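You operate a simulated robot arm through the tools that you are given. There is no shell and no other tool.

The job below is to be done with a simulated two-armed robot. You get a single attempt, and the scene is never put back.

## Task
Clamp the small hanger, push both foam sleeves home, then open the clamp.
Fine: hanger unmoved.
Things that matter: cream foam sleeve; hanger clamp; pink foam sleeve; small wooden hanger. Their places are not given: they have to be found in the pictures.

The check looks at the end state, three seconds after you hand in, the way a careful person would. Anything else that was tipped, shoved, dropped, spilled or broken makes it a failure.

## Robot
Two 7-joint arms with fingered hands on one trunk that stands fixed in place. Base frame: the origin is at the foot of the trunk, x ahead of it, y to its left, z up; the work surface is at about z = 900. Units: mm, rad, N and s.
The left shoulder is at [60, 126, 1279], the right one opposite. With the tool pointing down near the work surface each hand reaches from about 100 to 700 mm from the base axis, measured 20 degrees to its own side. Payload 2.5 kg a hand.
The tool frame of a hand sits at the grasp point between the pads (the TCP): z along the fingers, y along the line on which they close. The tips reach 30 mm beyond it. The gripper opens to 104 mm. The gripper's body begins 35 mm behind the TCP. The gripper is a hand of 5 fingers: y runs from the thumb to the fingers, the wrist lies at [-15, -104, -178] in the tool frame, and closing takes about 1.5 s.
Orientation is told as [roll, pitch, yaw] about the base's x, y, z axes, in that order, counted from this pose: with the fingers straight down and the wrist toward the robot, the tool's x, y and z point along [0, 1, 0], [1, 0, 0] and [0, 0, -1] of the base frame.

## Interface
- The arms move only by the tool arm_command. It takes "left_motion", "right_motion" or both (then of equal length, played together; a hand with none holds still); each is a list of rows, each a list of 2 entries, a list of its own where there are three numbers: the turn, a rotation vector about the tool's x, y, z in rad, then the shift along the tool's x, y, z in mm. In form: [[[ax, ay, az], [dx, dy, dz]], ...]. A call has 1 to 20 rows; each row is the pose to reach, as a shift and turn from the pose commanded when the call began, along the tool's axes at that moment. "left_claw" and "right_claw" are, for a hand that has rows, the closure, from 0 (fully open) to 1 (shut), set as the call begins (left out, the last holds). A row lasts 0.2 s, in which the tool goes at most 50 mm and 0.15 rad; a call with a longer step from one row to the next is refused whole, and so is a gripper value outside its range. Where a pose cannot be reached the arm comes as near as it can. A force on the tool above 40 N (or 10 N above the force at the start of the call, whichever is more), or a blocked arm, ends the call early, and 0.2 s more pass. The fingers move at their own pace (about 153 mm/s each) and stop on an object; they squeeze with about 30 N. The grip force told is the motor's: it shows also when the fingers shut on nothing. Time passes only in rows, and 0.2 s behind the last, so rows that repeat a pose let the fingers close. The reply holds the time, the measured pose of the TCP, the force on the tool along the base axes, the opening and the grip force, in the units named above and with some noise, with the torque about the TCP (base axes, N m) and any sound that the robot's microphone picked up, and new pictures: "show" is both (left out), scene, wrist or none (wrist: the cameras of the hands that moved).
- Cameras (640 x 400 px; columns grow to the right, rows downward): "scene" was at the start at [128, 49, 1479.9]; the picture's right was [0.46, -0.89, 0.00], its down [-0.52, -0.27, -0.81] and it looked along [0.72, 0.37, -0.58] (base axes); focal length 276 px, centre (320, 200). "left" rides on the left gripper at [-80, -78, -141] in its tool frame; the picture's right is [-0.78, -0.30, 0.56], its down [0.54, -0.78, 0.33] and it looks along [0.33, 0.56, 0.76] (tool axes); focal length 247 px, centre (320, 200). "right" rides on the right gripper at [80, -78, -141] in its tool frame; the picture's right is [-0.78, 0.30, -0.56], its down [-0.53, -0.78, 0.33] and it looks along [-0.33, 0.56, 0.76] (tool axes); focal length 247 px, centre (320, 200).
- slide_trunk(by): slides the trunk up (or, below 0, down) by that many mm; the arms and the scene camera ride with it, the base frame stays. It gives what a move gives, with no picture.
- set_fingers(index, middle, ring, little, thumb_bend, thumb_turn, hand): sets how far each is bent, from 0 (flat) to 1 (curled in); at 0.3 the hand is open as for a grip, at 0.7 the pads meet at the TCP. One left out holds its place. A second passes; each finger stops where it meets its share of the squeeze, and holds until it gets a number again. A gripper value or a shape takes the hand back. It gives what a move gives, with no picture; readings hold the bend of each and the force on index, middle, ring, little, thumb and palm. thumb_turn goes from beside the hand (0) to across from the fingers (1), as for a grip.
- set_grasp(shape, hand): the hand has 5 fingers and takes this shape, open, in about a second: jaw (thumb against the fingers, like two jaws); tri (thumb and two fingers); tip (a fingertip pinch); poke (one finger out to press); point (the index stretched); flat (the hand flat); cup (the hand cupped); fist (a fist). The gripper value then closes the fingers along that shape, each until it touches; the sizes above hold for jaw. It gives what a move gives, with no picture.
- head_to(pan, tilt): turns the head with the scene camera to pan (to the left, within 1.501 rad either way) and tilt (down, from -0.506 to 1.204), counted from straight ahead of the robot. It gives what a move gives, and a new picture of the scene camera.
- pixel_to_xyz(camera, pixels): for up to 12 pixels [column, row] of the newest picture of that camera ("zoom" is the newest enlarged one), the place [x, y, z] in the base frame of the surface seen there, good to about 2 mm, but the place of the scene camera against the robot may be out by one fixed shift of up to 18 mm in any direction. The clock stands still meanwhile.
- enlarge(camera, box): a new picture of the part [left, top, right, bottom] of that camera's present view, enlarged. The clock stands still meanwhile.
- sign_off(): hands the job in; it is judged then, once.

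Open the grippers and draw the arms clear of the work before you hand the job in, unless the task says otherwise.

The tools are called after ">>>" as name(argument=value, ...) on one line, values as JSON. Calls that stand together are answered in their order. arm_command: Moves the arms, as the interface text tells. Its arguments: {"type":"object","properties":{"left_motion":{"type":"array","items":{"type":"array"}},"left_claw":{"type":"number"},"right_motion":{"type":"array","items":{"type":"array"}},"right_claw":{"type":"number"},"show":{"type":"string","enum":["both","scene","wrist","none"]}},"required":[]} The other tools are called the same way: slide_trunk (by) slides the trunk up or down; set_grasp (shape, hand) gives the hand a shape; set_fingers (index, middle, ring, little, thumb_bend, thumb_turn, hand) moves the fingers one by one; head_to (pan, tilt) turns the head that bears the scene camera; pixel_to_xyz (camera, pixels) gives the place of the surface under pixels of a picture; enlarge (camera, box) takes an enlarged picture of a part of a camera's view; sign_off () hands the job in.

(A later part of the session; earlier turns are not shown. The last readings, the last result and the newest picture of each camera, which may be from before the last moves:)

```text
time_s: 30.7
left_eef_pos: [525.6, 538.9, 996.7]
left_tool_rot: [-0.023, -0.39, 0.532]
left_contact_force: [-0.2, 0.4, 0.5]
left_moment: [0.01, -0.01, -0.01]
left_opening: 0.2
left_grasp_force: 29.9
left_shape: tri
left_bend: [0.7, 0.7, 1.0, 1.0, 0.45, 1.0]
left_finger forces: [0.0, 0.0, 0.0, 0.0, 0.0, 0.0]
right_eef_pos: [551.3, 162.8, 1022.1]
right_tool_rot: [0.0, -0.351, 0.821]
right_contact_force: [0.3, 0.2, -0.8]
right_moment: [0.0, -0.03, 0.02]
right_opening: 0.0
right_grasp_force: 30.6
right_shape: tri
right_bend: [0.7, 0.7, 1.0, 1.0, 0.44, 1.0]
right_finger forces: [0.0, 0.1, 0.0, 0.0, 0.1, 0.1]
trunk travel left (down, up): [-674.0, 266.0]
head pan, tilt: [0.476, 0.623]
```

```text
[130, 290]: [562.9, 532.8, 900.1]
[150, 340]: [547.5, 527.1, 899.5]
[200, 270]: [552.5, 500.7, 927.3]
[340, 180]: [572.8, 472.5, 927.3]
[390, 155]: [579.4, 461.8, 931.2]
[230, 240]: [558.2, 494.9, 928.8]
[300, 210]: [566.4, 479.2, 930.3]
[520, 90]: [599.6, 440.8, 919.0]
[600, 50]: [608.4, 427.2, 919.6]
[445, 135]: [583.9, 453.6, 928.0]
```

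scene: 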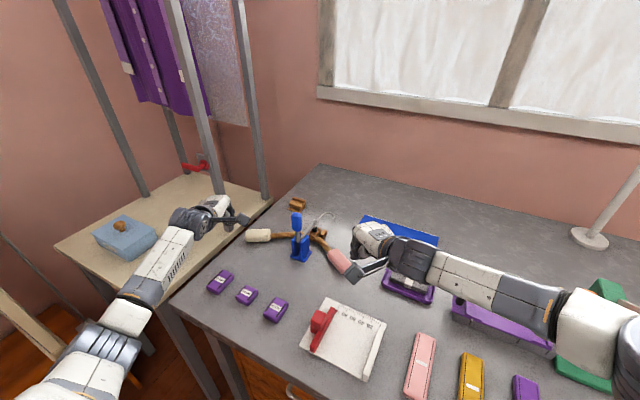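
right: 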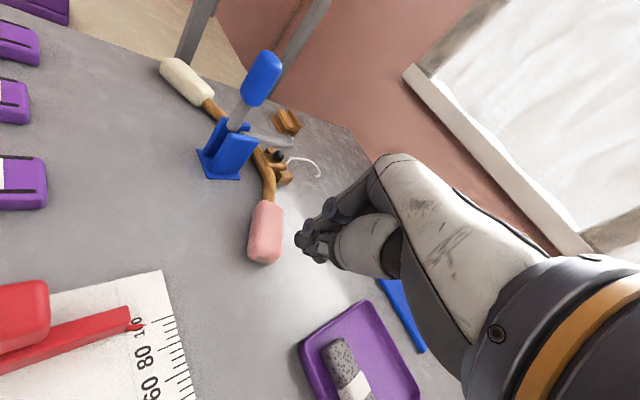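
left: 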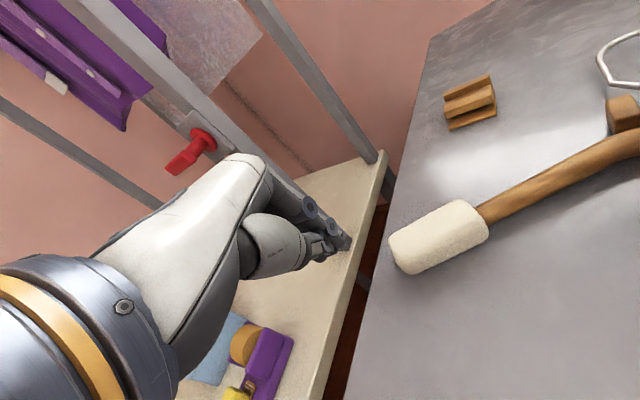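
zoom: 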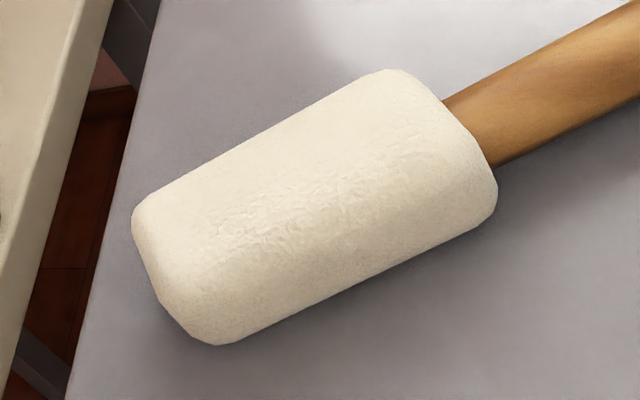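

The side table is 100 mm lower, so no hazard. I lower the left hand straight down 65 mm, beside the cream sleeve's end.

>>> arm_command(left_motion=[[[0, 0, 0], [0, -6, 15]], [[0, 0, 0], [0, -12, 30]], [[0, 0, 0], [0, -18, 45]], [[0, 0, 0], [0, -24.7, 60.1]], [[0, 0, 0], [0, -24.7, 60.1]]])

>>> enlarge(camera="left", box=[290, 160, 450, 280])

>>> enlarge(camera="scene", box=[210, 200, 306, 270])

```text
time_s: 31.9
left_eef_pos: [526.5, 536.5, 930.5]
left_tool_rot: [-0.024, -0.39, 0.532]
left_contact_force: [0.3, 0.5, -0.6]
left_moment: [0.02, -0.02, 0.01]
left_opening: 0.1
left_grasp_force: 29.9
left_shape: tri
left_bend: [0.7, 0.7, 1.0, 1.0, 0.45, 1.0]
left_finger forces: [0.1, 0.1, 0.1, 0.0, 0.0, 0.0]
right_eef_pos: [550.5, 163.7, 1022.5]
right_tool_rot: [0.001, -0.351, 0.82]
right_contact_force: [0.1, -0.4, 0.0]
right_moment: [-0.02, -0.03, -0.01]
right_opening: 0.0
right_grasp_force: 29.8
right_shape: tri
right_bend: [0.7, 0.7, 1.0, 1.0, 0.44, 1.0]
right_finger forces: [0.0, 0.0, 0.0, 0.0, 0.1, 0.1]
trunk travel left (down, up): [-674.0, 266.0]
head pan, tilt: [0.476, 0.623]
```

scene: 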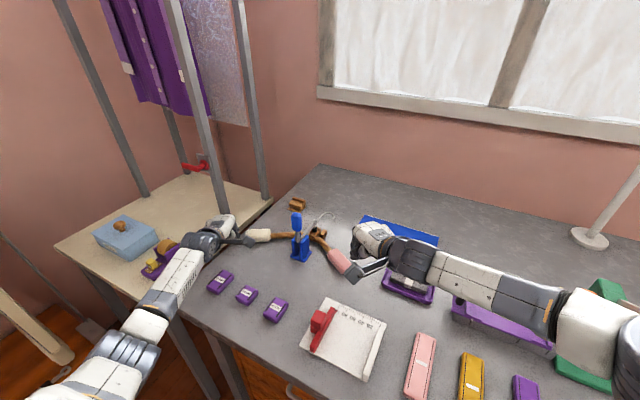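
left: 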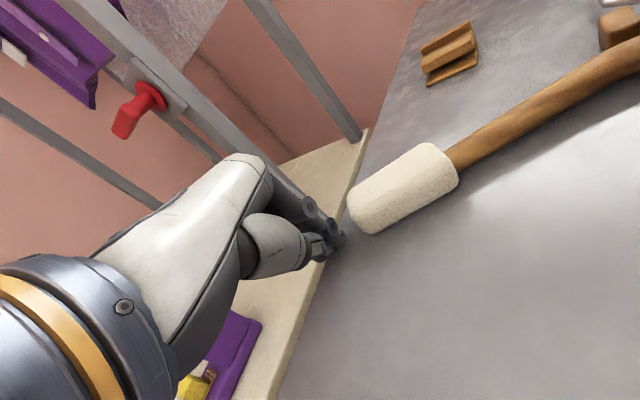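

```text
3.33 times, centred on (370, 220) of left
```

zoom: 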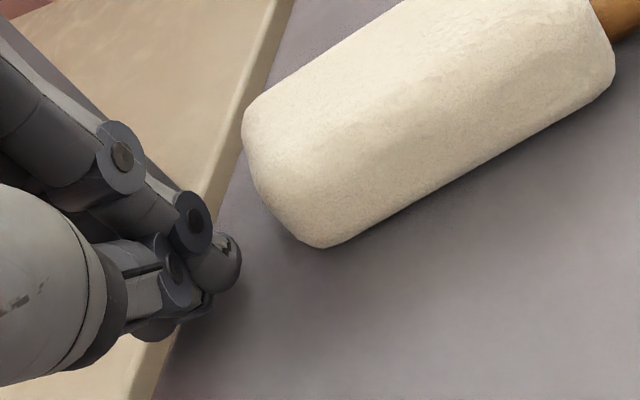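

```text
5.71 times, centred on (258, 235) of scene
```

zoom: 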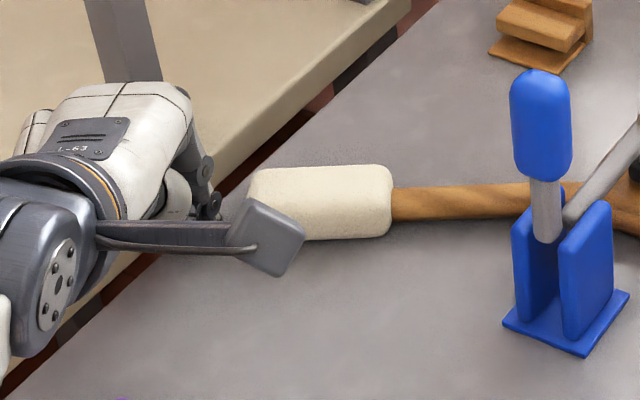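

The index tip (zoom (230,260)) looks slightly robot-side of the sleeve axis. I measure to align before pushing.

>>> pixel_to_xyz(camera="left", pixels=[[343, 238], [340, 233], [331, 225], [327, 240], [347, 195], [352, 215], [368, 232], [362, 222], [354, 200]])

```text
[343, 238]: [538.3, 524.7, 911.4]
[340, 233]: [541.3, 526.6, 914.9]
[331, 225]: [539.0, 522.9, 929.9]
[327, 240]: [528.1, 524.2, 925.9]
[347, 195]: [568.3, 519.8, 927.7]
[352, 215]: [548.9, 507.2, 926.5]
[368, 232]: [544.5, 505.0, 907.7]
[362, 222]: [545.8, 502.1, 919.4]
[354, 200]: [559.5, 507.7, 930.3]
```

The tip needs about 5 mm more along the far side. I make that shift, then advance 18 mm along the axis in 3 mm steps.

>>> arm_command(left_motion=[[[0, 0, 0], [0, 4.6, 1.9]], [[0, 0, 0], [-3, 4.6, 1.9]], [[0, 0, 0], [-6, 4.6, 1.9]], [[0, 0, 0], [-9, 4.7, 2]], [[0, 0, 0], [-12, 4.7, 2]], [[0, 0, 0], [-15, 4.8, 2]], [[0, 0, 0], [-18, 4.9, 2]]], show="wrist")

>>> enlarge(camera="left", box=[290, 160, 450, 280])

```text
time_s: 33.5
left_eef_pos: [540.2, 523.7, 931.9]
left_tool_rot: [-0.022, -0.391, 0.535]
left_contact_force: [-0.4, 0.0, -0.5]
left_moment: [0.02, -0.03, -0.02]
left_opening: 0.2
left_grasp_force: 29.9
left_shape: tri
left_bend: [0.7, 0.7, 1.0, 1.0, 0.45, 1.0]
left_finger forces: [0.1, 0.0, 0.0, 0.0, 0.1, 0.0]
right_eef_pos: [550.3, 163.0, 1021.9]
right_tool_rot: [-0.001, -0.351, 0.82]
right_contact_force: [-0.6, -0.1, 0.2]
right_moment: [0.0, -0.02, 0.01]
right_opening: 0.1
right_grasp_force: 30.2
right_shape: tri
right_bend: [0.7, 0.7, 1.0, 1.0, 0.44, 1.0]
right_finger forces: [0.0, 0.0, 0.0, 0.0, 0.0, 0.0]
trunk travel left (down, up): [-674.0, 266.0]
head pan, tilt: [0.476, 0.623]
```

left: 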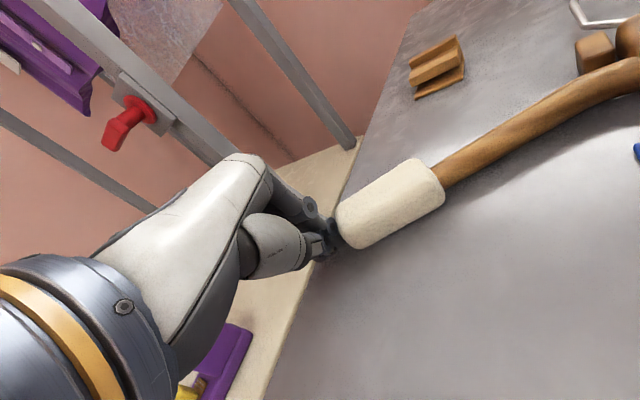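

```text
3.33 times, centred on (370, 220) of left
```

zoom: 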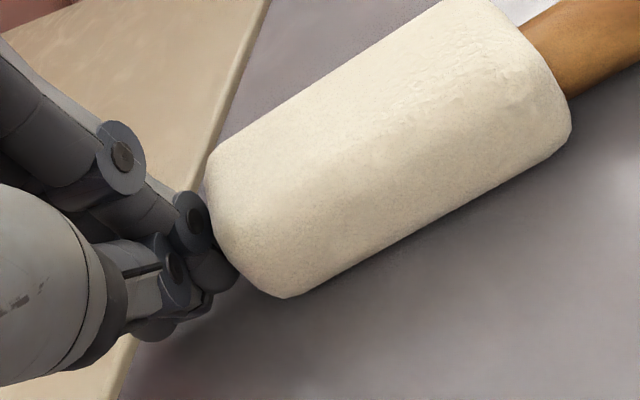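

The index finger is now right at the cream end, centred. I push 12 mm in 2 mm steps.

>>> arm_command(left_motion=[[[0, 0, 0], [-2, 0.05, 0]], [[0, 0, 0], [-4, 0.1, 0]], [[0, 0, 0], [-6, 0.15, 0]], [[0, 0, 0], [-8, 0.2, 0]], [[0, 0, 0], [-10, 0.25, 0]], [[0, 0, 0], [-12, 0.3, 0]]], show="wrist")

>>> enlarge(camera="scene", box=[230, 200, 358, 280])

```text
time_s: 34.9
left_eef_pos: [545.8, 514.8, 933.4]
left_tool_rot: [-0.023, -0.389, 0.532]
left_contact_force: [0.0, 0.4, 0.1]
left_moment: [0.01, 0.01, -0.03]
left_opening: 0.0
left_grasp_force: 29.8
left_shape: tri
left_bend: [0.7, 0.7, 1.0, 1.0, 0.45, 1.0]
left_finger forces: [0.0, 0.0, 0.0, 0.1, 0.0, 0.0]
right_eef_pos: [550.9, 162.9, 1023.2]
right_tool_rot: [-0.001, -0.352, 0.821]
right_contact_force: [0.5, 0.3, 0.7]
right_moment: [0.01, 0.01, -0.01]
right_opening: 0.0
right_grasp_force: 29.9
right_shape: tri
right_bend: [0.7, 0.7, 1.0, 1.0, 0.44, 1.0]
right_finger forces: [0.0, 0.0, 0.1, 0.1, 0.0, 0.1]
trunk travel left (down, up): [-674.0, 266.0]
head pan, tilt: [0.476, 0.623]
```

left: 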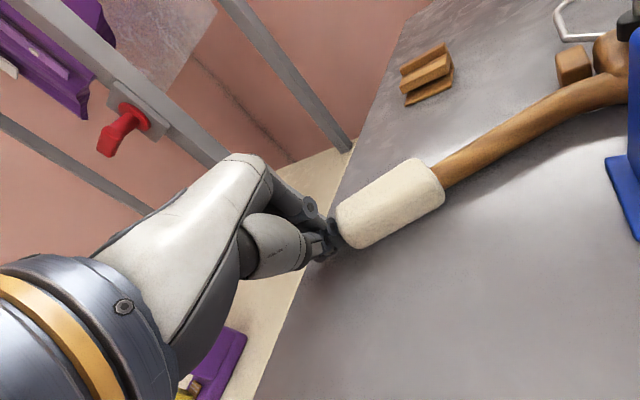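

```text
5.00 times, centred on (294, 240) of scene
```

zoom: 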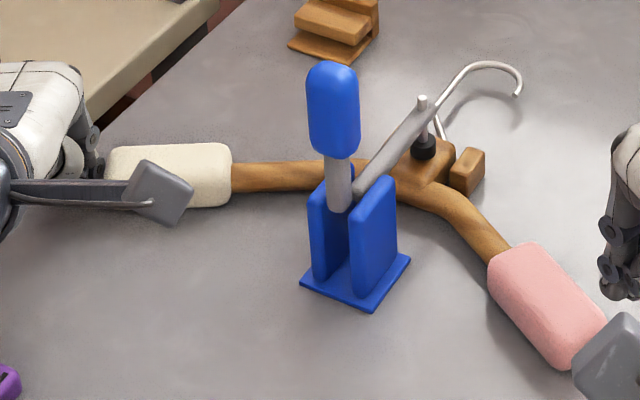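

The sleeve rides along with the finger, no hanger shift. I continue 12 mm, correcting for a slight rise.

>>> arm_command(left_motion=[[[0, 0, 0], [-2, 0, 0.4]], [[0, 0, 0], [-4, 0, 0.8]], [[0, 0, 0], [-6, 0, 1.1]], [[0, 0, 0], [-8, 0.1, 1.4]], [[0, 0, 0], [-10, 0.1, 1.7]], [[0, 0, 0], [-12, 0.1, 2]]], show="wrist")

>>> enlarge(camera="scene", box=[230, 200, 358, 280])

```text
time_s: 36.3
left_eef_pos: [552.8, 503.3, 930.6]
left_tool_rot: [-0.023, -0.391, 0.535]
left_contact_force: [-0.7, -0.3, 0.4]
left_moment: [0.0, 0.01, 0.0]
left_opening: 0.4
left_grasp_force: 29.9
left_shape: tri
left_bend: [0.7, 0.7, 1.0, 1.0, 0.45, 1.0]
left_finger forces: [0.0, 0.0, 0.0, 0.0, 0.0, 0.0]
right_eef_pos: [551.2, 162.4, 1022.0]
right_tool_rot: [0.002, -0.35, 0.82]
right_contact_force: [0.6, 0.3, -0.4]
right_moment: [0.01, -0.02, 0.01]
right_opening: 0.0
right_grasp_force: 30.0
right_shape: tri
right_bend: [0.7, 0.7, 1.0, 1.0, 0.44, 1.0]
right_finger forces: [0.0, 0.0, 0.0, 0.0, 0.0, 0.0]
trunk travel left (down, up): [-674.0, 266.0]
head pan, tilt: [0.476, 0.623]
```

left: 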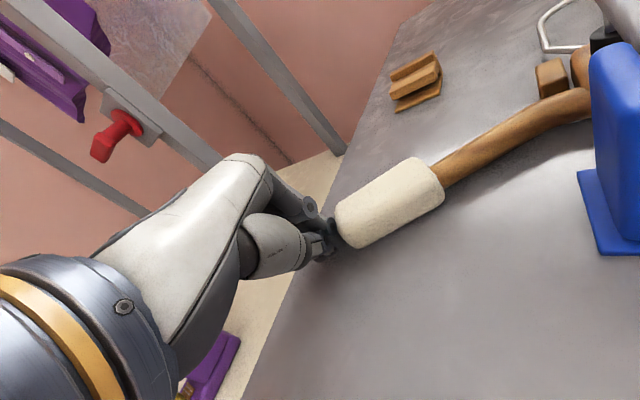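

```text
5.00 times, centred on (294, 240) of scene
```

zoom: 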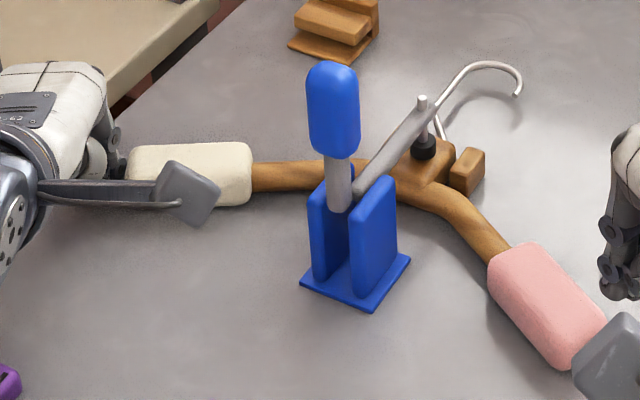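

Still free: inner edge moved to zoom (252,175). I continue 10 mm in 2 mm steps.

>>> arm_command(left_motion=[[[0, 0, 0], [-2, 0, 0.2]], [[0, 0, 0], [-4, 0, 0.4]], [[0, 0, 0], [-6, 0, 0.6]], [[0, 0, 0], [-8, 0.1, 0.8]], [[0, 0, 0], [-10, 0.1, 1]]], show="wrist")

>>> enlarge(camera="scene", box=[230, 200, 358, 280])

```text
time_s: 37.5
left_eef_pos: [557.8, 496.3, 931.3]
left_tool_rot: [-0.021, -0.388, 0.534]
left_contact_force: [-3.8, 4.5, 1.7]
left_moment: [0.1, 0.07, 0.08]
left_opening: 0.1
left_grasp_force: 30.6
left_shape: tri
left_bend: [0.7, 0.7, 1.0, 1.0, 0.45, 1.0]
left_finger forces: [0.1, 0.1, 0.0, 0.1, 0.0, 0.0]
right_eef_pos: [550.7, 163.7, 1022.9]
right_tool_rot: [0.001, -0.352, 0.819]
right_contact_force: [-0.2, 0.1, -0.3]
right_moment: [0.02, 0.0, -0.01]
right_opening: 0.2
right_grasp_force: 30.2
right_shape: tri
right_bend: [0.7, 0.7, 1.0, 1.0, 0.44, 1.0]
right_finger forces: [0.1, 0.0, 0.0, 0.1, 0.0, 0.0]
trunk travel left (down, up): [-674.0, 266.0]
head pan, tilt: [0.476, 0.623]
```

left: 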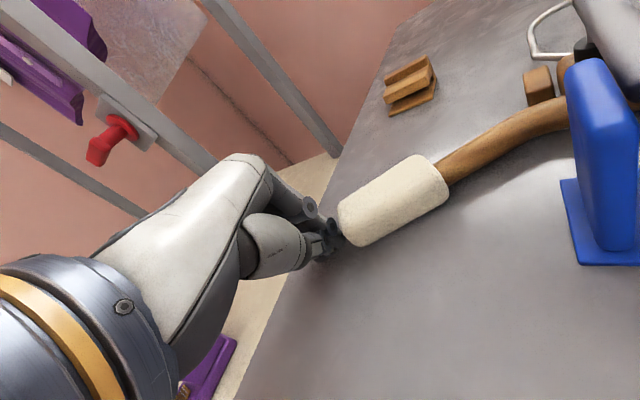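

```text
5.00 times, centred on (294, 240) of scene
```

zoom: 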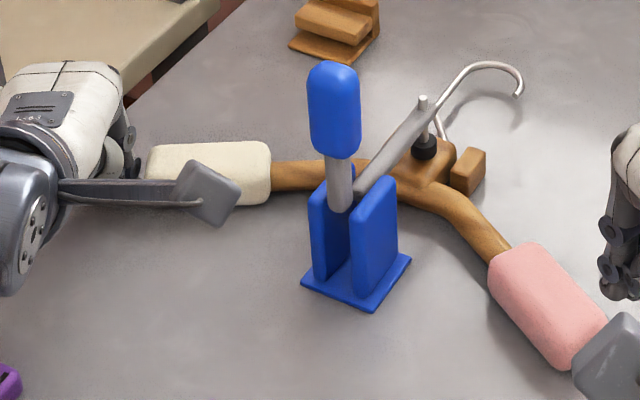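

Force appears now (6 N) near the symmetrical place to pink. I press 6 mm more to seat it against the stop.

>>> arm_command(left_motion=[[[0, 0, 0], [-1.5, 0, 0.1]], [[0, 0, 0], [-3, 0, 0.2]], [[0, 0, 0], [-4.5, 0, 0.3]], [[0, 0, 0], [-6, 0, 0.4]], [[0, 0, 0], [-6, 0, 0.4]]], show="none")

>>> enlarge(camera="scene", box=[230, 200, 358, 280])

```text
time_s: 38.7
left_eef_pos: [560.3, 496.3, 930.3]
left_tool_rot: [-0.015, -0.393, 0.535]
left_contact_force: [-12.1, 22.2, 3.1]
left_moment: [0.4, 0.17, 0.24]
left_opening: 0.0
left_grasp_force: 30.1
left_shape: tri
left_bend: [0.7, 0.7, 1.0, 1.0, 0.45, 1.0]
left_finger forces: [44.5, 0.1, 0.0, 0.1, 0.0, 0.1]
right_eef_pos: [550.5, 164.0, 1022.5]
right_tool_rot: [-0.003, -0.347, 0.821]
right_contact_force: [0.4, 0.2, -0.1]
right_moment: [-0.01, -0.02, -0.03]
right_opening: 0.2
right_grasp_force: 29.6
right_shape: tri
right_bend: [0.7, 0.7, 1.0, 1.0, 0.44, 1.0]
right_finger forces: [0.0, 0.0, 0.0, 0.0, 0.0, 0.0]
trunk travel left (down, up): [-674.0, 266.0]
head pan, tilt: [0.476, 0.623]
```

```text
5.00 times, centred on (294, 240) of scene
```

zoom: 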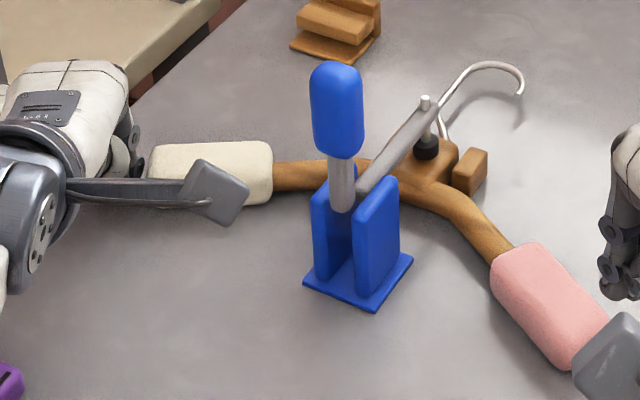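

At 25 N everything shifts only by camera sway, so it is against the stop. I add 2 mm for the same seating force as pink, then look.

>>> arm_command(left_motion=[[[0, 0, 0], [-1, 0, 0]], [[0, 0, 0], [-2, 0, 0.1]], [[0, 0, 0], [-3, 0, 0.1]], [[0, 0, 0], [-3, 0, 0.1]], [[0, 0, 0], [-3, 0, 0.1]]], show="none")

>>> enlarge(camera="scene", box=[230, 200, 358, 280])

```text
time_s: 39.9
left_eef_pos: [559.6, 493.8, 930.4]
left_tool_rot: [-0.015, -0.394, 0.538]
left_contact_force: [-15.5, 26.4, -0.9]
left_moment: [0.55, 0.27, 0.27]
left_opening: 0.0
left_grasp_force: 30.1
left_shape: tri
left_bend: [0.7, 0.7, 1.0, 1.0, 0.45, 1.0]
left_finger forces: [52.6, 0.0, 0.0, 0.0, 0.1, 0.0]
right_eef_pos: [549.8, 165.6, 1023.1]
right_tool_rot: [-0.004, -0.348, 0.819]
right_contact_force: [-0.2, -0.7, -0.8]
right_moment: [0.0, -0.01, 0.02]
right_opening: 0.1
right_grasp_force: 30.2
right_shape: tri
right_bend: [0.7, 0.7, 1.0, 1.0, 0.44, 1.0]
right_finger forces: [0.1, 0.0, 0.0, 0.0, 0.0, 0.1]
trunk travel left (down, up): [-674.0, 266.0]
head pan, tilt: [0.476, 0.623]
```

```text
5.00 times, centred on (294, 240) of scene
```

zoom: 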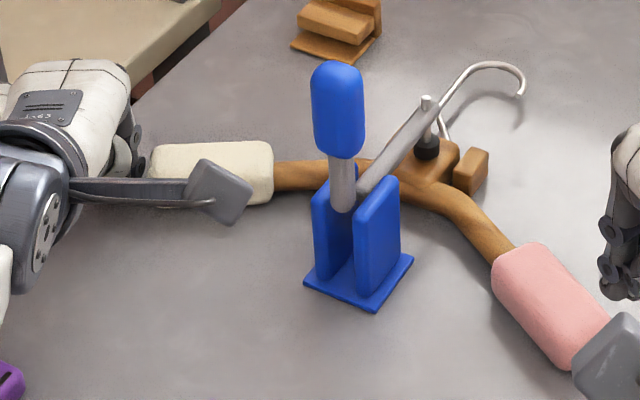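

The cream sleeve is seated at 31 N. I back the left hand off along the axis and lift it.

>>> arm_command(left_motion=[[[0, 0, 0], [8, 0, 0]], [[0, 0, 0], [18, 0, 0]], [[0, 0, 0], [28, 0, 0]], [[0, 0, 0], [28, 14, -34]], [[0, 0, 0], [28, 28, -68]], [[0, 0, 0], [28, 42, -102]], [[0, 0, 0], [28, 42, -102]]])

>>> enlarge(camera="left", box=[370, 60, 640, 270])

>>> enlarge(camera="scene", box=[230, 190, 390, 300])

```text
time_s: 41.5
left_eef_pos: [547.3, 513.9, 1042.5]
left_tool_rot: [-0.023, -0.392, 0.532]
left_contact_force: [-0.7, -0.1, 0.0]
left_moment: [0.02, 0.01, 0.03]
left_opening: 0.1
left_grasp_force: 30.5
left_shape: tri
left_bend: [0.7, 0.7, 1.0, 1.0, 0.45, 1.0]
left_finger forces: [0.0, 0.0, 0.1, 0.0, 0.1, 0.0]
right_eef_pos: [551.6, 162.6, 1023.2]
right_tool_rot: [0.0, -0.351, 0.819]
right_contact_force: [-0.3, -0.5, -0.2]
right_moment: [-0.01, 0.0, 0.01]
right_opening: 0.0
right_grasp_force: 29.5
right_shape: tri
right_bend: [0.7, 0.7, 1.0, 1.0, 0.44, 1.0]
right_finger forces: [0.0, 0.0, 0.0, 0.0, 0.1, 0.1]
trunk travel left (down, up): [-674.0, 266.0]
head pan, tilt: [0.476, 0.623]
```

scene: 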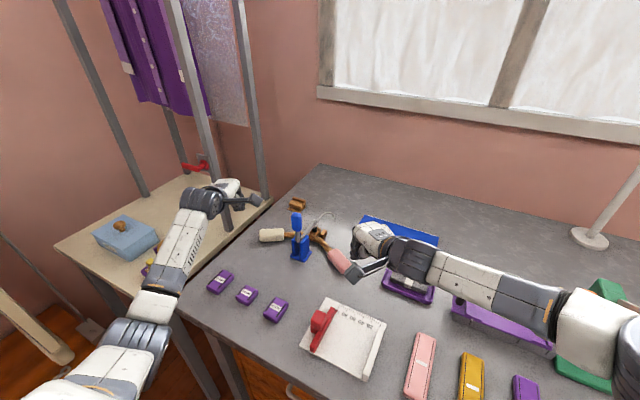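
left: 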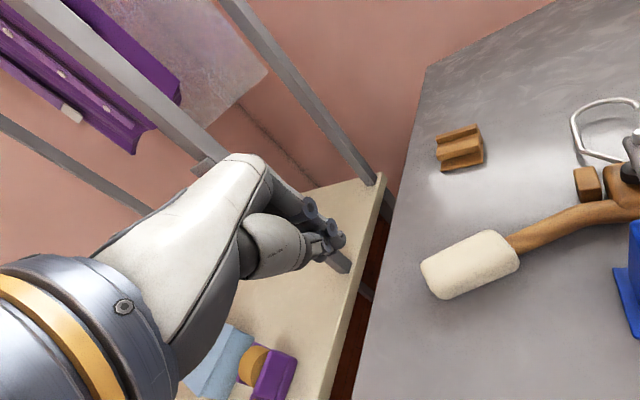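

```text
1.90 times, centred on (505, 165) of left
```

zoom: 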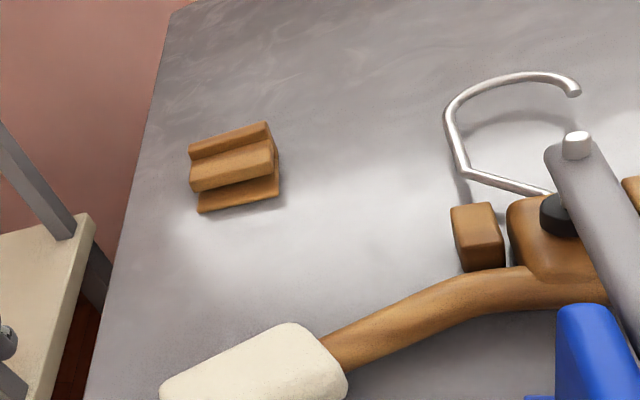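

```text
3.64 times, centred on (310, 245) of scene
```

zoom: 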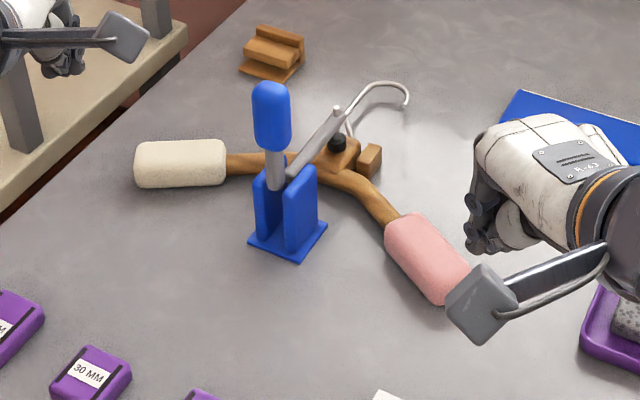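

Both sleeves look seated. I measure inner and outer ends of both from one camera to compare their distances from the hanger centre.

>>> pixel_to_xyz(camera="zoom", pixels=[[222, 158], [230, 162], [138, 155], [395, 225], [390, 210], [440, 290], [470, 268], [335, 158], [370, 160], [408, 100], [330, 165], [180, 150]])

>>> enlarge(camera="scene", box=[230, 180, 390, 300])

```text
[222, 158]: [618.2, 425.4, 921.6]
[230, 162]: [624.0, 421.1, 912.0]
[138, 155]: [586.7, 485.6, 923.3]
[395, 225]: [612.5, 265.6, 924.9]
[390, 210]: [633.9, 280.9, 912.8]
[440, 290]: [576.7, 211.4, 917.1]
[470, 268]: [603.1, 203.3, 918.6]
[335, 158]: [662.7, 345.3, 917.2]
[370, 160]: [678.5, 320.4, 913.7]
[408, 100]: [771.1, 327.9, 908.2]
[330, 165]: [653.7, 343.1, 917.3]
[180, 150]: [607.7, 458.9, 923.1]
```

```text
3.33 times, centred on (310, 240) of scene
```

zoom: 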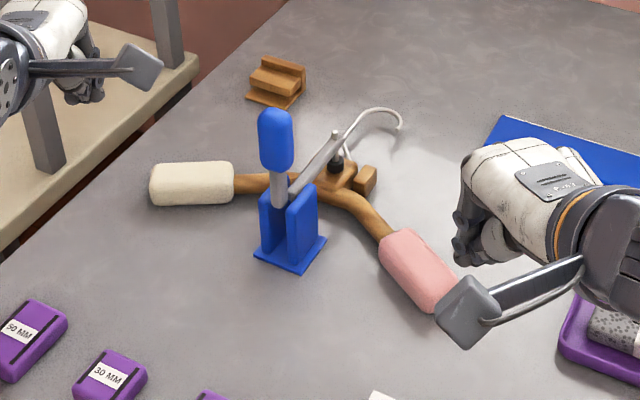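

Both inner edges are ~90 mm from the hanger centre – symmetric, so both are home – and the hook and block haven't shifted. Now I retract the right hand, and bring the left hand up over the clamp handle with default orientation.

>>> arm_command(left_motion=[[[0, 0, 0], [0, 15, -37]], [[0, 0, 0], [0, 30, -74]], [[0.077, -0.021, 0.105], [-30, 18, -85]], [[0.154, -0.042, 0.211], [-61, 7, -96]], [[0.231, -0.062, 0.316], [-91, -5, -106]], [[0.308, -0.083, 0.422], [-122, -16, -117]], [[0.385, -0.104, 0.527], [-152, -28, -128]]], right_motion=[[[0, 0, 0], [0, -8, -36]], [[0, 0, 0], [-1, -25, -68]], [[0, 0, 0], [-3, -45, -100]], [[0, 0, 0], [-6, -68, -130]], [[0, 0, 0], [-9, -92, -161]], [[0, 0, 0], [-9, -92, -161]], [[0, 0, 0], [-9, -92, -161]]])

>>> set_grasp(shape="jaw", hand="left")

>>> enlarge(camera="left", box=[280, 120, 480, 270])

>>> enlarge(camera="right", box=[180, 60, 380, 260])

```text
time_s: 43.1
left_eef_pos: [557.4, 347.9, 1152.5]
left_tool_rot: [-0.019, -0.005, -0.013]
left_contact_force: [-0.7, -0.3, -0.7]
left_moment: [0.01, 0.01, 0.02]
left_opening: 0.0
left_grasp_force: 30.3
left_shape: tri
left_bend: [0.7, 0.7, 1.0, 1.0, 0.45, 1.0]
left_finger forces: [0.0, 0.0, 0.0, 0.0, 0.0, 0.0]
right_eef_pos: [461.7, 51.2, 1143.5]
right_tool_rot: [0.001, -0.351, 0.82]
right_contact_force: [-0.2, 0.1, 0.1]
right_moment: [-0.01, 0.0, 0.01]
right_opening: 0.0
right_grasp_force: 29.9
right_shape: tri
right_bend: [0.7, 0.7, 1.0, 1.0, 0.44, 1.0]
right_finger forces: [0.1, 0.1, 0.1, 0.0, 0.0, 0.0]
trunk travel left (down, up): [-674.0, 266.0]
head pan, tilt: [0.476, 0.623]
```

scene: 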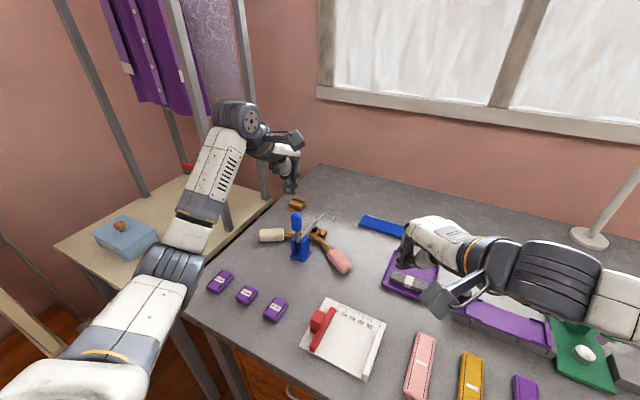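
right: 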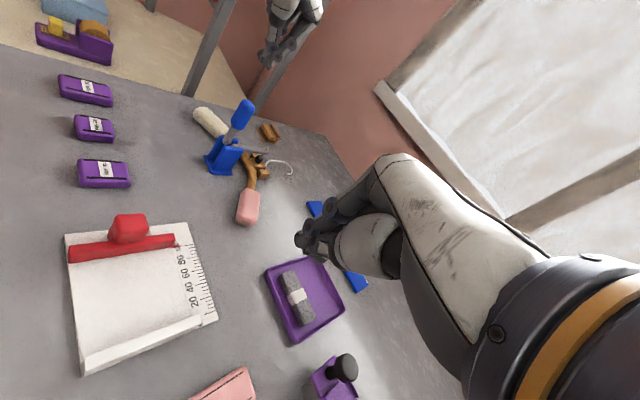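
left: 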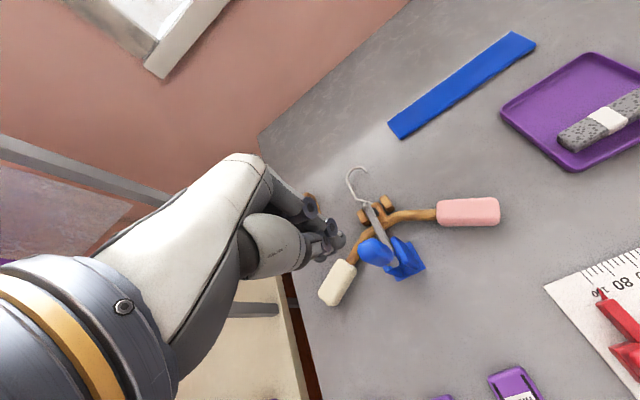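

```text
time_s: 44.0
left_eef_pos: [557.7, 348.8, 1151.8]
left_tool_rot: [-0.019, -0.007, -0.008]
left_contact_force: [-0.1, -0.7, 0.6]
left_moment: [-0.02, -0.01, 0.01]
left_opening: 103.6
left_grasp_force: 0.0
left_shape: jaw
left_bend: [0.3, 0.3, 0.3, 0.3, 0.3, 0.98]
left_finger forces: [0.0, 0.0, 0.0, 0.0, 0.1, 0.0]
right_eef_pos: [461.8, 51.3, 1143.2]
right_tool_rot: [0.0, -0.351, 0.819]
right_contact_force: [-0.1, -0.1, -0.2]
right_moment: [-0.02, 0.01, -0.01]
right_opening: 0.0
right_grasp_force: 29.9
right_shape: tri
right_bend: [0.7, 0.7, 1.0, 1.0, 0.44, 1.0]
right_finger forces: [0.1, 0.0, 0.0, 0.0, 0.0, 0.0]
trunk travel left (down, up): [-674.0, 266.0]
head pan, tilt: [0.476, 0.623]
```

```text
2.67 times, centred on (380, 195) of left
```

zoom: 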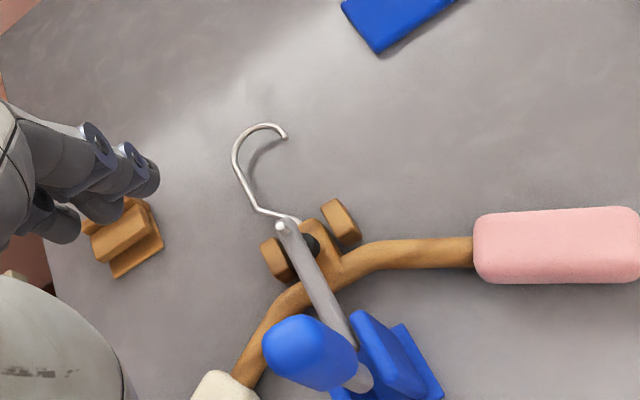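

```text
2.00 times, centred on (280, 160) of right
```

zoom: 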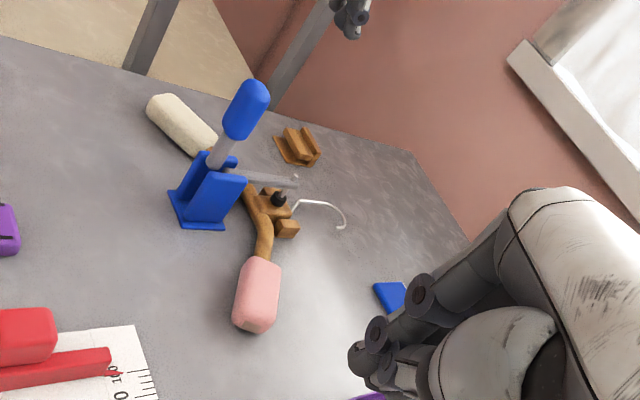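

The clamp is still shut. I measure the handle precisely from the two wrist cameras.

>>> pixel_to_xyz(camera="zoom", pixels=[[256, 84], [250, 100], [232, 98], [262, 98], [240, 125], [222, 150], [230, 128], [255, 120], [295, 180], [210, 190]])

>>> pixel_to_xyz(camera="left", pixels=[[368, 240], [372, 250], [380, 258], [362, 250], [385, 248], [376, 240], [390, 262], [388, 240]])

```text
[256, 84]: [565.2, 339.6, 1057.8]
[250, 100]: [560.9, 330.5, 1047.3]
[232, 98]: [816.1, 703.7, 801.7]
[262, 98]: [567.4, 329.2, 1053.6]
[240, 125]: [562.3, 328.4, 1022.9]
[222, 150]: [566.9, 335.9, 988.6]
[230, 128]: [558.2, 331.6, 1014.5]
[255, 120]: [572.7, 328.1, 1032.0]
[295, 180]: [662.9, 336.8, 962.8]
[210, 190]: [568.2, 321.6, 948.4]
```

```text
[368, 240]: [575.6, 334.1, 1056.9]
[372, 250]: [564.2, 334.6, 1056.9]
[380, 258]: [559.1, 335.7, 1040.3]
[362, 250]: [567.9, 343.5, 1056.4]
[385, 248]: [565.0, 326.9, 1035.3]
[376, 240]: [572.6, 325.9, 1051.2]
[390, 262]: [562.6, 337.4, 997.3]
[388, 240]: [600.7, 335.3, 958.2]
```

The handle stands vertical at (568,338), top z≈1058, pivot ≈(568,965). I lower the open left jaw over it, thumb on the robot side and fingers on the far side, to TCP z=1050.

>>> arm_command(left_motion=[[[0, 0, 0], [-6, 5, 5]], [[0, 0, 0], [-10.8, 10.3, 15]], [[0, 0, 0], [-10.8, 10.3, 40]], [[0, 0, 0], [-10.8, 10.3, 65]], [[0, 0, 0], [-10.8, 10.3, 85]], [[0, 0, 0], [-10.8, 10.3, 102]], [[0, 0, 0], [-10.8, 10.3, 102]]])

>>> enlarge(camera="left", box=[270, 150, 430, 270])

>>> enlarge(camera="right", box=[180, 60, 340, 200])

```text
time_s: 45.6
left_eef_pos: [568.8, 333.8, 1049.3]
left_tool_rot: [-0.02, -0.008, -0.008]
left_contact_force: [-0.5, 0.0, 0.5]
left_moment: [0.0, 0.04, -0.03]
left_opening: 103.4
left_grasp_force: 0.0
left_shape: jaw
left_bend: [0.3, 0.3, 0.3, 0.3, 0.3, 0.98]
left_finger forces: [0.1, 0.0, 0.0, 0.0, 0.1, 0.0]
right_eef_pos: [462.1, 51.4, 1143.1]
right_tool_rot: [0.001, -0.349, 0.82]
right_contact_force: [0.5, 0.1, 0.0]
right_moment: [-0.01, -0.01, 0.01]
right_opening: 0.0
right_grasp_force: 29.9
right_shape: tri
right_bend: [0.7, 0.7, 1.0, 1.0, 0.44, 1.0]
right_finger forces: [0.1, 0.0, 0.1, 0.0, 0.0, 0.1]
trunk travel left (down, up): [-674.0, 266.0]
head pan, tilt: [0.476, 0.623]
```

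scene: 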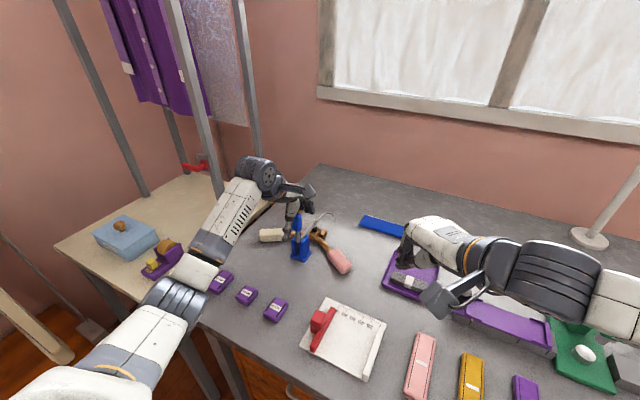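
left: 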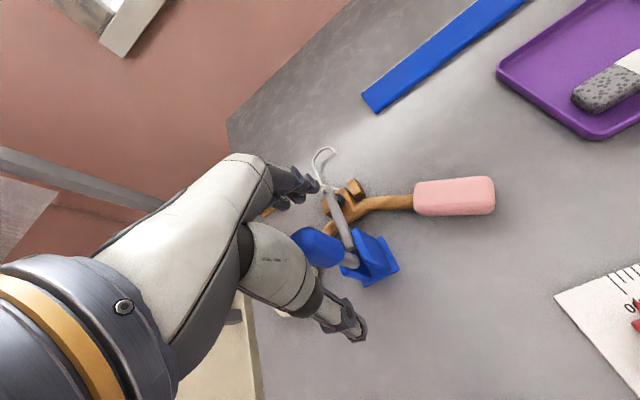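

```text
3.33 times, centred on (350, 210) of left
```

zoom: 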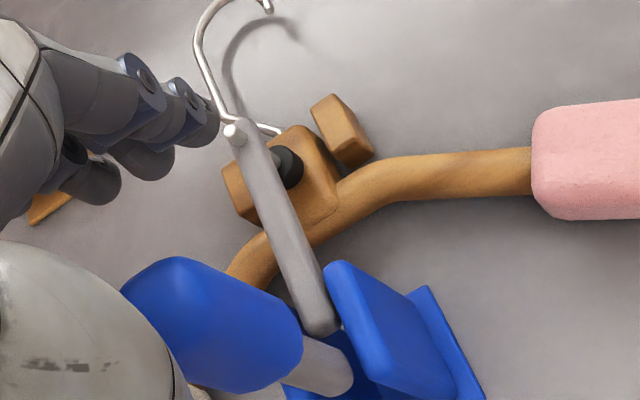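

```text
2.86 times, centred on (260, 130) of right
```

zoom: 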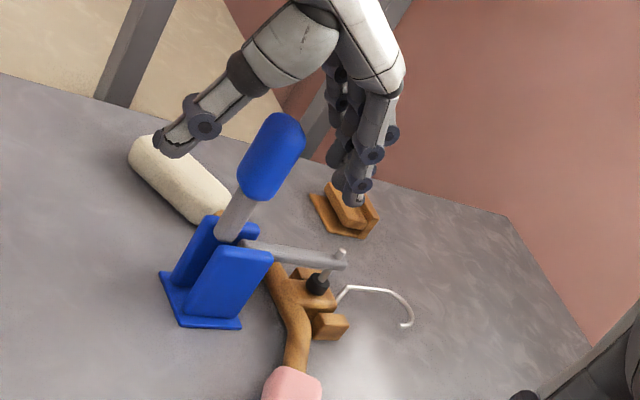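

The handle is between thumb and fingers. I close the jaw partly (to ~40 mm) to cage it without squeezing.

>>> arm_command(left_motion=[[[0, 0, 0], [0, 0, 0]], [[0, 0, 0], [0, 0, 0]], [[0, 0, 0], [0, 0, 0]], [[0, 0, 0], [0, 0, 0]]], left_claw=0.6, show="none")

>>> enlarge(camera="right", box=[200, 60, 340, 180])

```text
time_s: 46.6
left_eef_pos: [567.3, 333.3, 1049.8]
left_tool_rot: [-0.02, -0.006, -0.009]
left_contact_force: [-1.2, 0.8, 0.4]
left_moment: [-0.01, 0.0, 0.0]
left_opening: 41.9
left_grasp_force: 0.0
left_shape: jaw
left_bend: [0.74, 0.49, 0.46, 0.43, 0.72, 1.0]
left_finger forces: [0.0, 0.0, 0.0, 0.1, 0.1, 0.0]
right_eef_pos: [461.7, 52.2, 1143.0]
right_tool_rot: [0.001, -0.351, 0.82]
right_contact_force: [-0.1, 0.3, 0.0]
right_moment: [0.03, 0.02, -0.02]
right_opening: 0.0
right_grasp_force: 29.9
right_shape: tri
right_bend: [0.7, 0.7, 1.0, 1.0, 0.44, 1.0]
right_finger forces: [0.0, 0.1, 0.0, 0.0, 0.0, 0.1]
trunk travel left (down, up): [-674.0, 266.0]
head pan, tilt: [0.476, 0.623]
```

```text
3.33 times, centred on (270, 120) of right
```

zoom: 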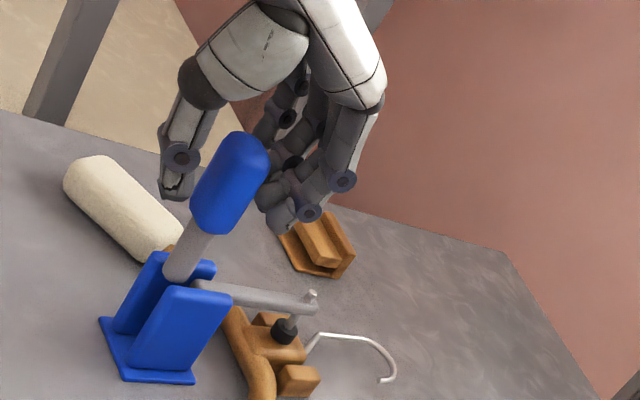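

The jaw cages the handle (opening 42 mm, no contact force). I pull it back along its arc by 0.4 rad first.

>>> arm_command(left_motion=[[[-0.05, 0, 0], [0, -4.2, 0.1]], [[-0.1, 0, 0], [0, -8.5, 0.4]], [[-0.15, 0, 0], [0, -12.7, 1]], [[-0.2, 0, 0], [0, -16.9, 1.7]], [[-0.25, 0, 0], [0, -21, 2.6]], [[-0.3, 0, 0], [0, -25.1, 3.8]], [[-0.35, 0, 0], [0, -29.1, 5.1]], [[-0.4, 0, 0], [0, -33.1, 6.7]]])

>>> enlarge(camera="right", box=[180, 60, 340, 200])

```text
time_s: 48.4
left_eef_pos: [535.5, 332.7, 1041.5]
left_tool_rot: [-0.022, -0.408, -0.001]
left_contact_force: [1.5, -0.7, 0.1]
left_moment: [0.01, -0.01, 0.0]
left_opening: 42.3
left_grasp_force: 0.1
left_shape: jaw
left_bend: [0.74, 0.48, 0.46, 0.43, 0.72, 1.0]
left_finger forces: [0.6, 0.4, 0.1, 0.0, 0.1, 0.0]
right_eef_pos: [463.4, 51.9, 1143.1]
right_tool_rot: [0.001, -0.351, 0.819]
right_contact_force: [-0.4, -0.6, 0.1]
right_moment: [0.03, 0.0, 0.01]
right_opening: 0.1
right_grasp_force: 30.2
right_shape: tri
right_bend: [0.7, 0.7, 1.0, 1.0, 0.44, 1.0]
right_finger forces: [0.0, 0.0, 0.0, 0.0, 0.0, 0.1]
trunk travel left (down, up): [-674.0, 266.0]
head pan, tilt: [0.476, 0.623]
```

scene: 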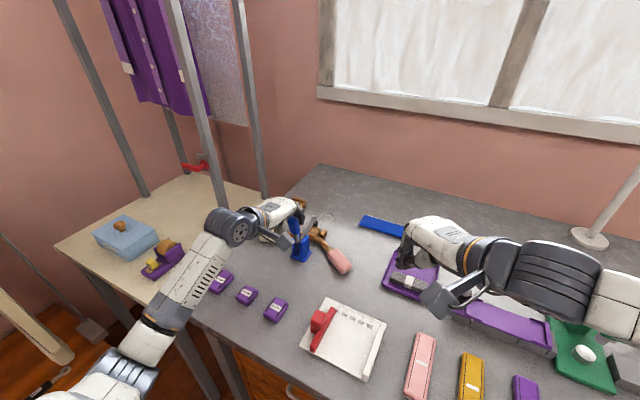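
left: 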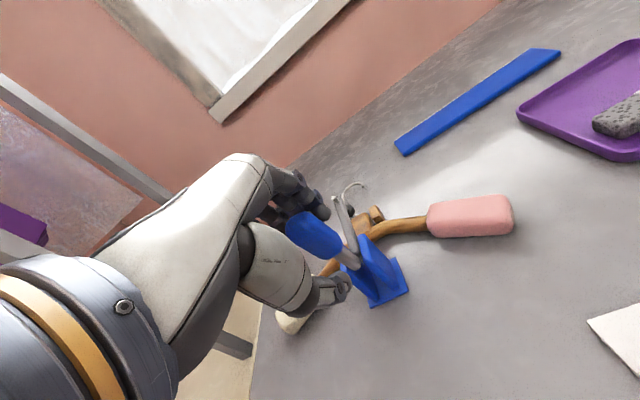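

```text
2.86 times, centred on (260, 130) of right
```

zoom: 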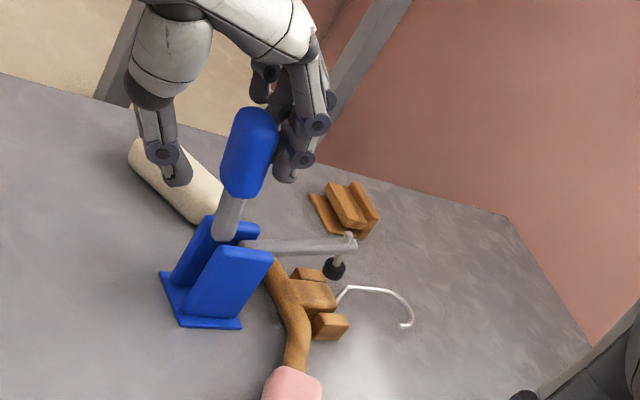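

The clamp opens easily: its tip has lifted off the hanger. I continue the arc to 0.9 rad.

>>> arm_command(left_motion=[[[-0.1, 0, 0], [0, -8.5, 0.3]], [[-0.2, 0, 0], [0, -16.9, 1.5]], [[-0.3, 0, 0], [0, -25.2, 3.6]], [[-0.4, 0, 0], [0, -33.2, 6.5]], [[-0.5, 0, 0], [0, -40.9, 10.1]]])

>>> enlarge(camera="right", box=[180, 60, 340, 200])

```text
time_s: 49.6
left_eef_pos: [502.6, 334.1, 1015.3]
left_tool_rot: [-0.031, -0.908, 0.016]
left_contact_force: [-0.1, 0.1, 1.0]
left_moment: [0.0, 0.01, -0.01]
left_opening: 42.2
left_grasp_force: 0.1
left_shape: jaw
left_bend: [0.74, 0.49, 0.46, 0.43, 0.72, 1.0]
left_finger forces: [0.2, 0.2, 0.0, 0.0, 0.1, 0.0]
right_eef_pos: [461.5, 52.8, 1143.4]
right_tool_rot: [0.001, -0.351, 0.82]
right_contact_force: [-0.2, -0.1, -0.8]
right_moment: [-0.01, 0.02, -0.03]
right_opening: 0.0
right_grasp_force: 29.9
right_shape: tri
right_bend: [0.7, 0.7, 1.0, 1.0, 0.44, 1.0]
right_finger forces: [0.0, 0.0, 0.0, 0.0, 0.0, 0.0]
trunk travel left (down, up): [-674.0, 266.0]
head pan, tilt: [0.476, 0.623]
```

scene: 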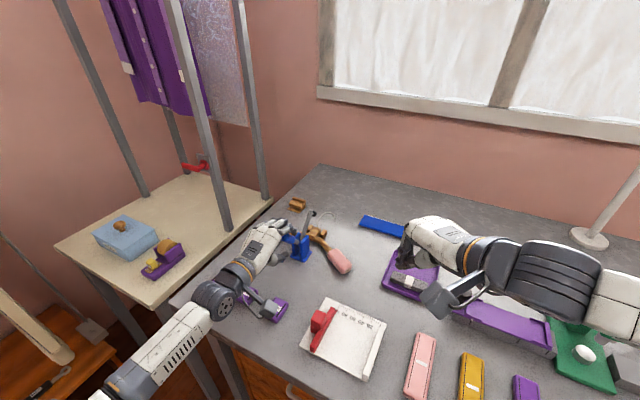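
left: 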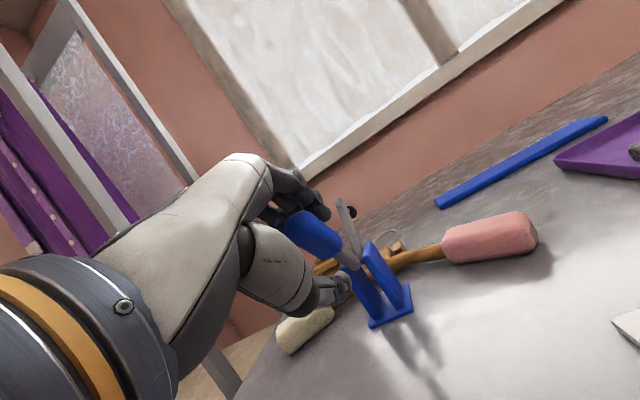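

```text
2.86 times, centred on (260, 130) of right
```

zoom: 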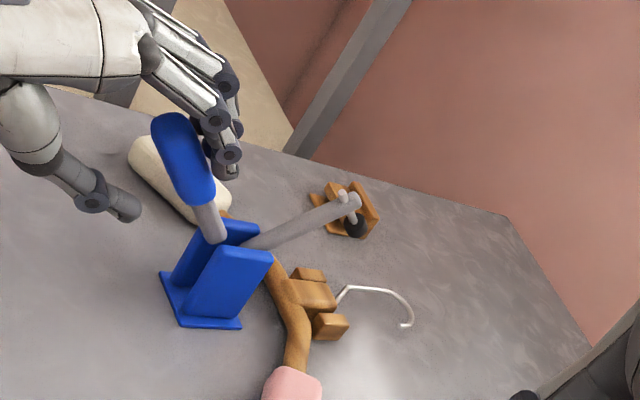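

The handle lags within the cage but follows. I continue the arc, turning the hand only a little more, to bring the handle down to its original rest.

>>> arm_command(left_motion=[[[-0.04, 0, 0], [0, -4.2, 0.2]], [[-0.08, 0, 0], [0, -8.4, 0.4]], [[-0.11, 0, 0], [0, -12.7, 0.9]], [[-0.14, 0, 0], [0, -16.9, 1.5]], [[-0.16, 0, 0], [0, -21, 2.5]], [[-0.18, 0, 0], [0, -25.1, 3.6]], [[-0.18, 0, 0], [0, -25.1, 3.6]]], show="wrist")

>>> enlarge(camera="right", box=[180, 60, 340, 200])

```text
time_s: 51.2
left_eef_pos: [489.8, 335.1, 995.0]
left_tool_rot: [-0.041, -1.087, 0.026]
left_contact_force: [0.1, 0.3, 0.0]
left_moment: [0.01, -0.01, 0.03]
left_opening: 42.2
left_grasp_force: 0.0
left_shape: jaw
left_bend: [0.74, 0.49, 0.46, 0.43, 0.72, 1.0]
left_finger forces: [0.3, 0.2, 0.0, 0.1, 0.1, 0.1]
right_eef_pos: [461.6, 51.8, 1142.9]
right_tool_rot: [0.001, -0.351, 0.821]
right_contact_force: [0.4, -0.1, -0.9]
right_moment: [0.02, -0.03, 0.0]
right_opening: 0.0
right_grasp_force: 29.7
right_shape: tri
right_bend: [0.7, 0.7, 1.0, 1.0, 0.44, 1.0]
right_finger forces: [0.1, 0.0, 0.0, 0.0, 0.0, 0.0]
trunk travel left (down, up): [-674.0, 266.0]
head pan, tilt: [0.476, 0.623]
```

left: 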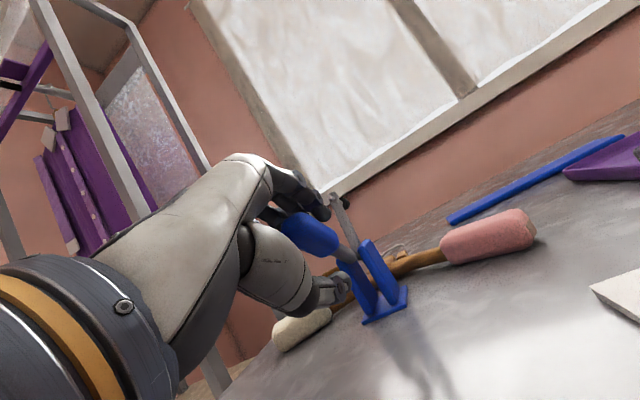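

```text
2.86 times, centred on (260, 130) of right
```

zoom: 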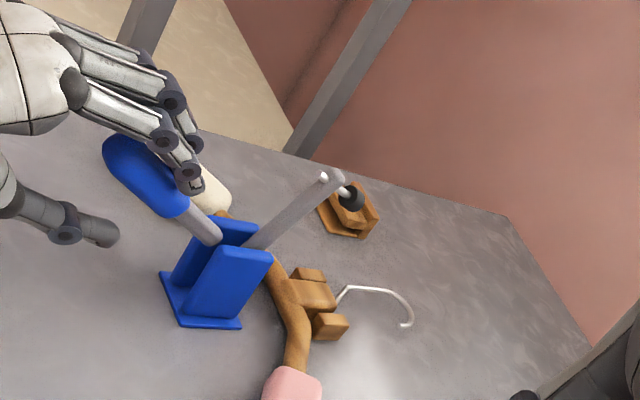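

I check the arm tip's present position against its original (606,343,1020)/(632,337,1024).

>>> pixel_to_xyz(camera="zoom", pixels=[[335, 178], [352, 198], [322, 178], [290, 210], [130, 150], [165, 195], [112, 145], [200, 225]])

>>> enlarge(camera="scene", box=[230, 180, 390, 300])

```text
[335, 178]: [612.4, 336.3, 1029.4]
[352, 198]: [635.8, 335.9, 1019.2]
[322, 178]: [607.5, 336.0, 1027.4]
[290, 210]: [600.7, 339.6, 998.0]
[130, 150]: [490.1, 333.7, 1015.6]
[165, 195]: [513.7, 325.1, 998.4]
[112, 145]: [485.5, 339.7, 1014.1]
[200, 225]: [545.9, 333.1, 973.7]
```

```text
3.33 times, centred on (310, 240) of scene
```

zoom: 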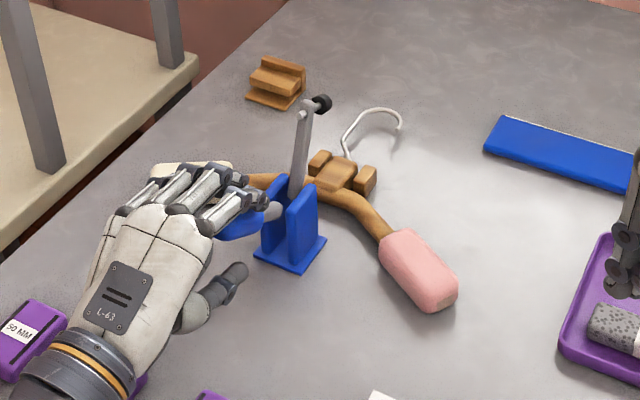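

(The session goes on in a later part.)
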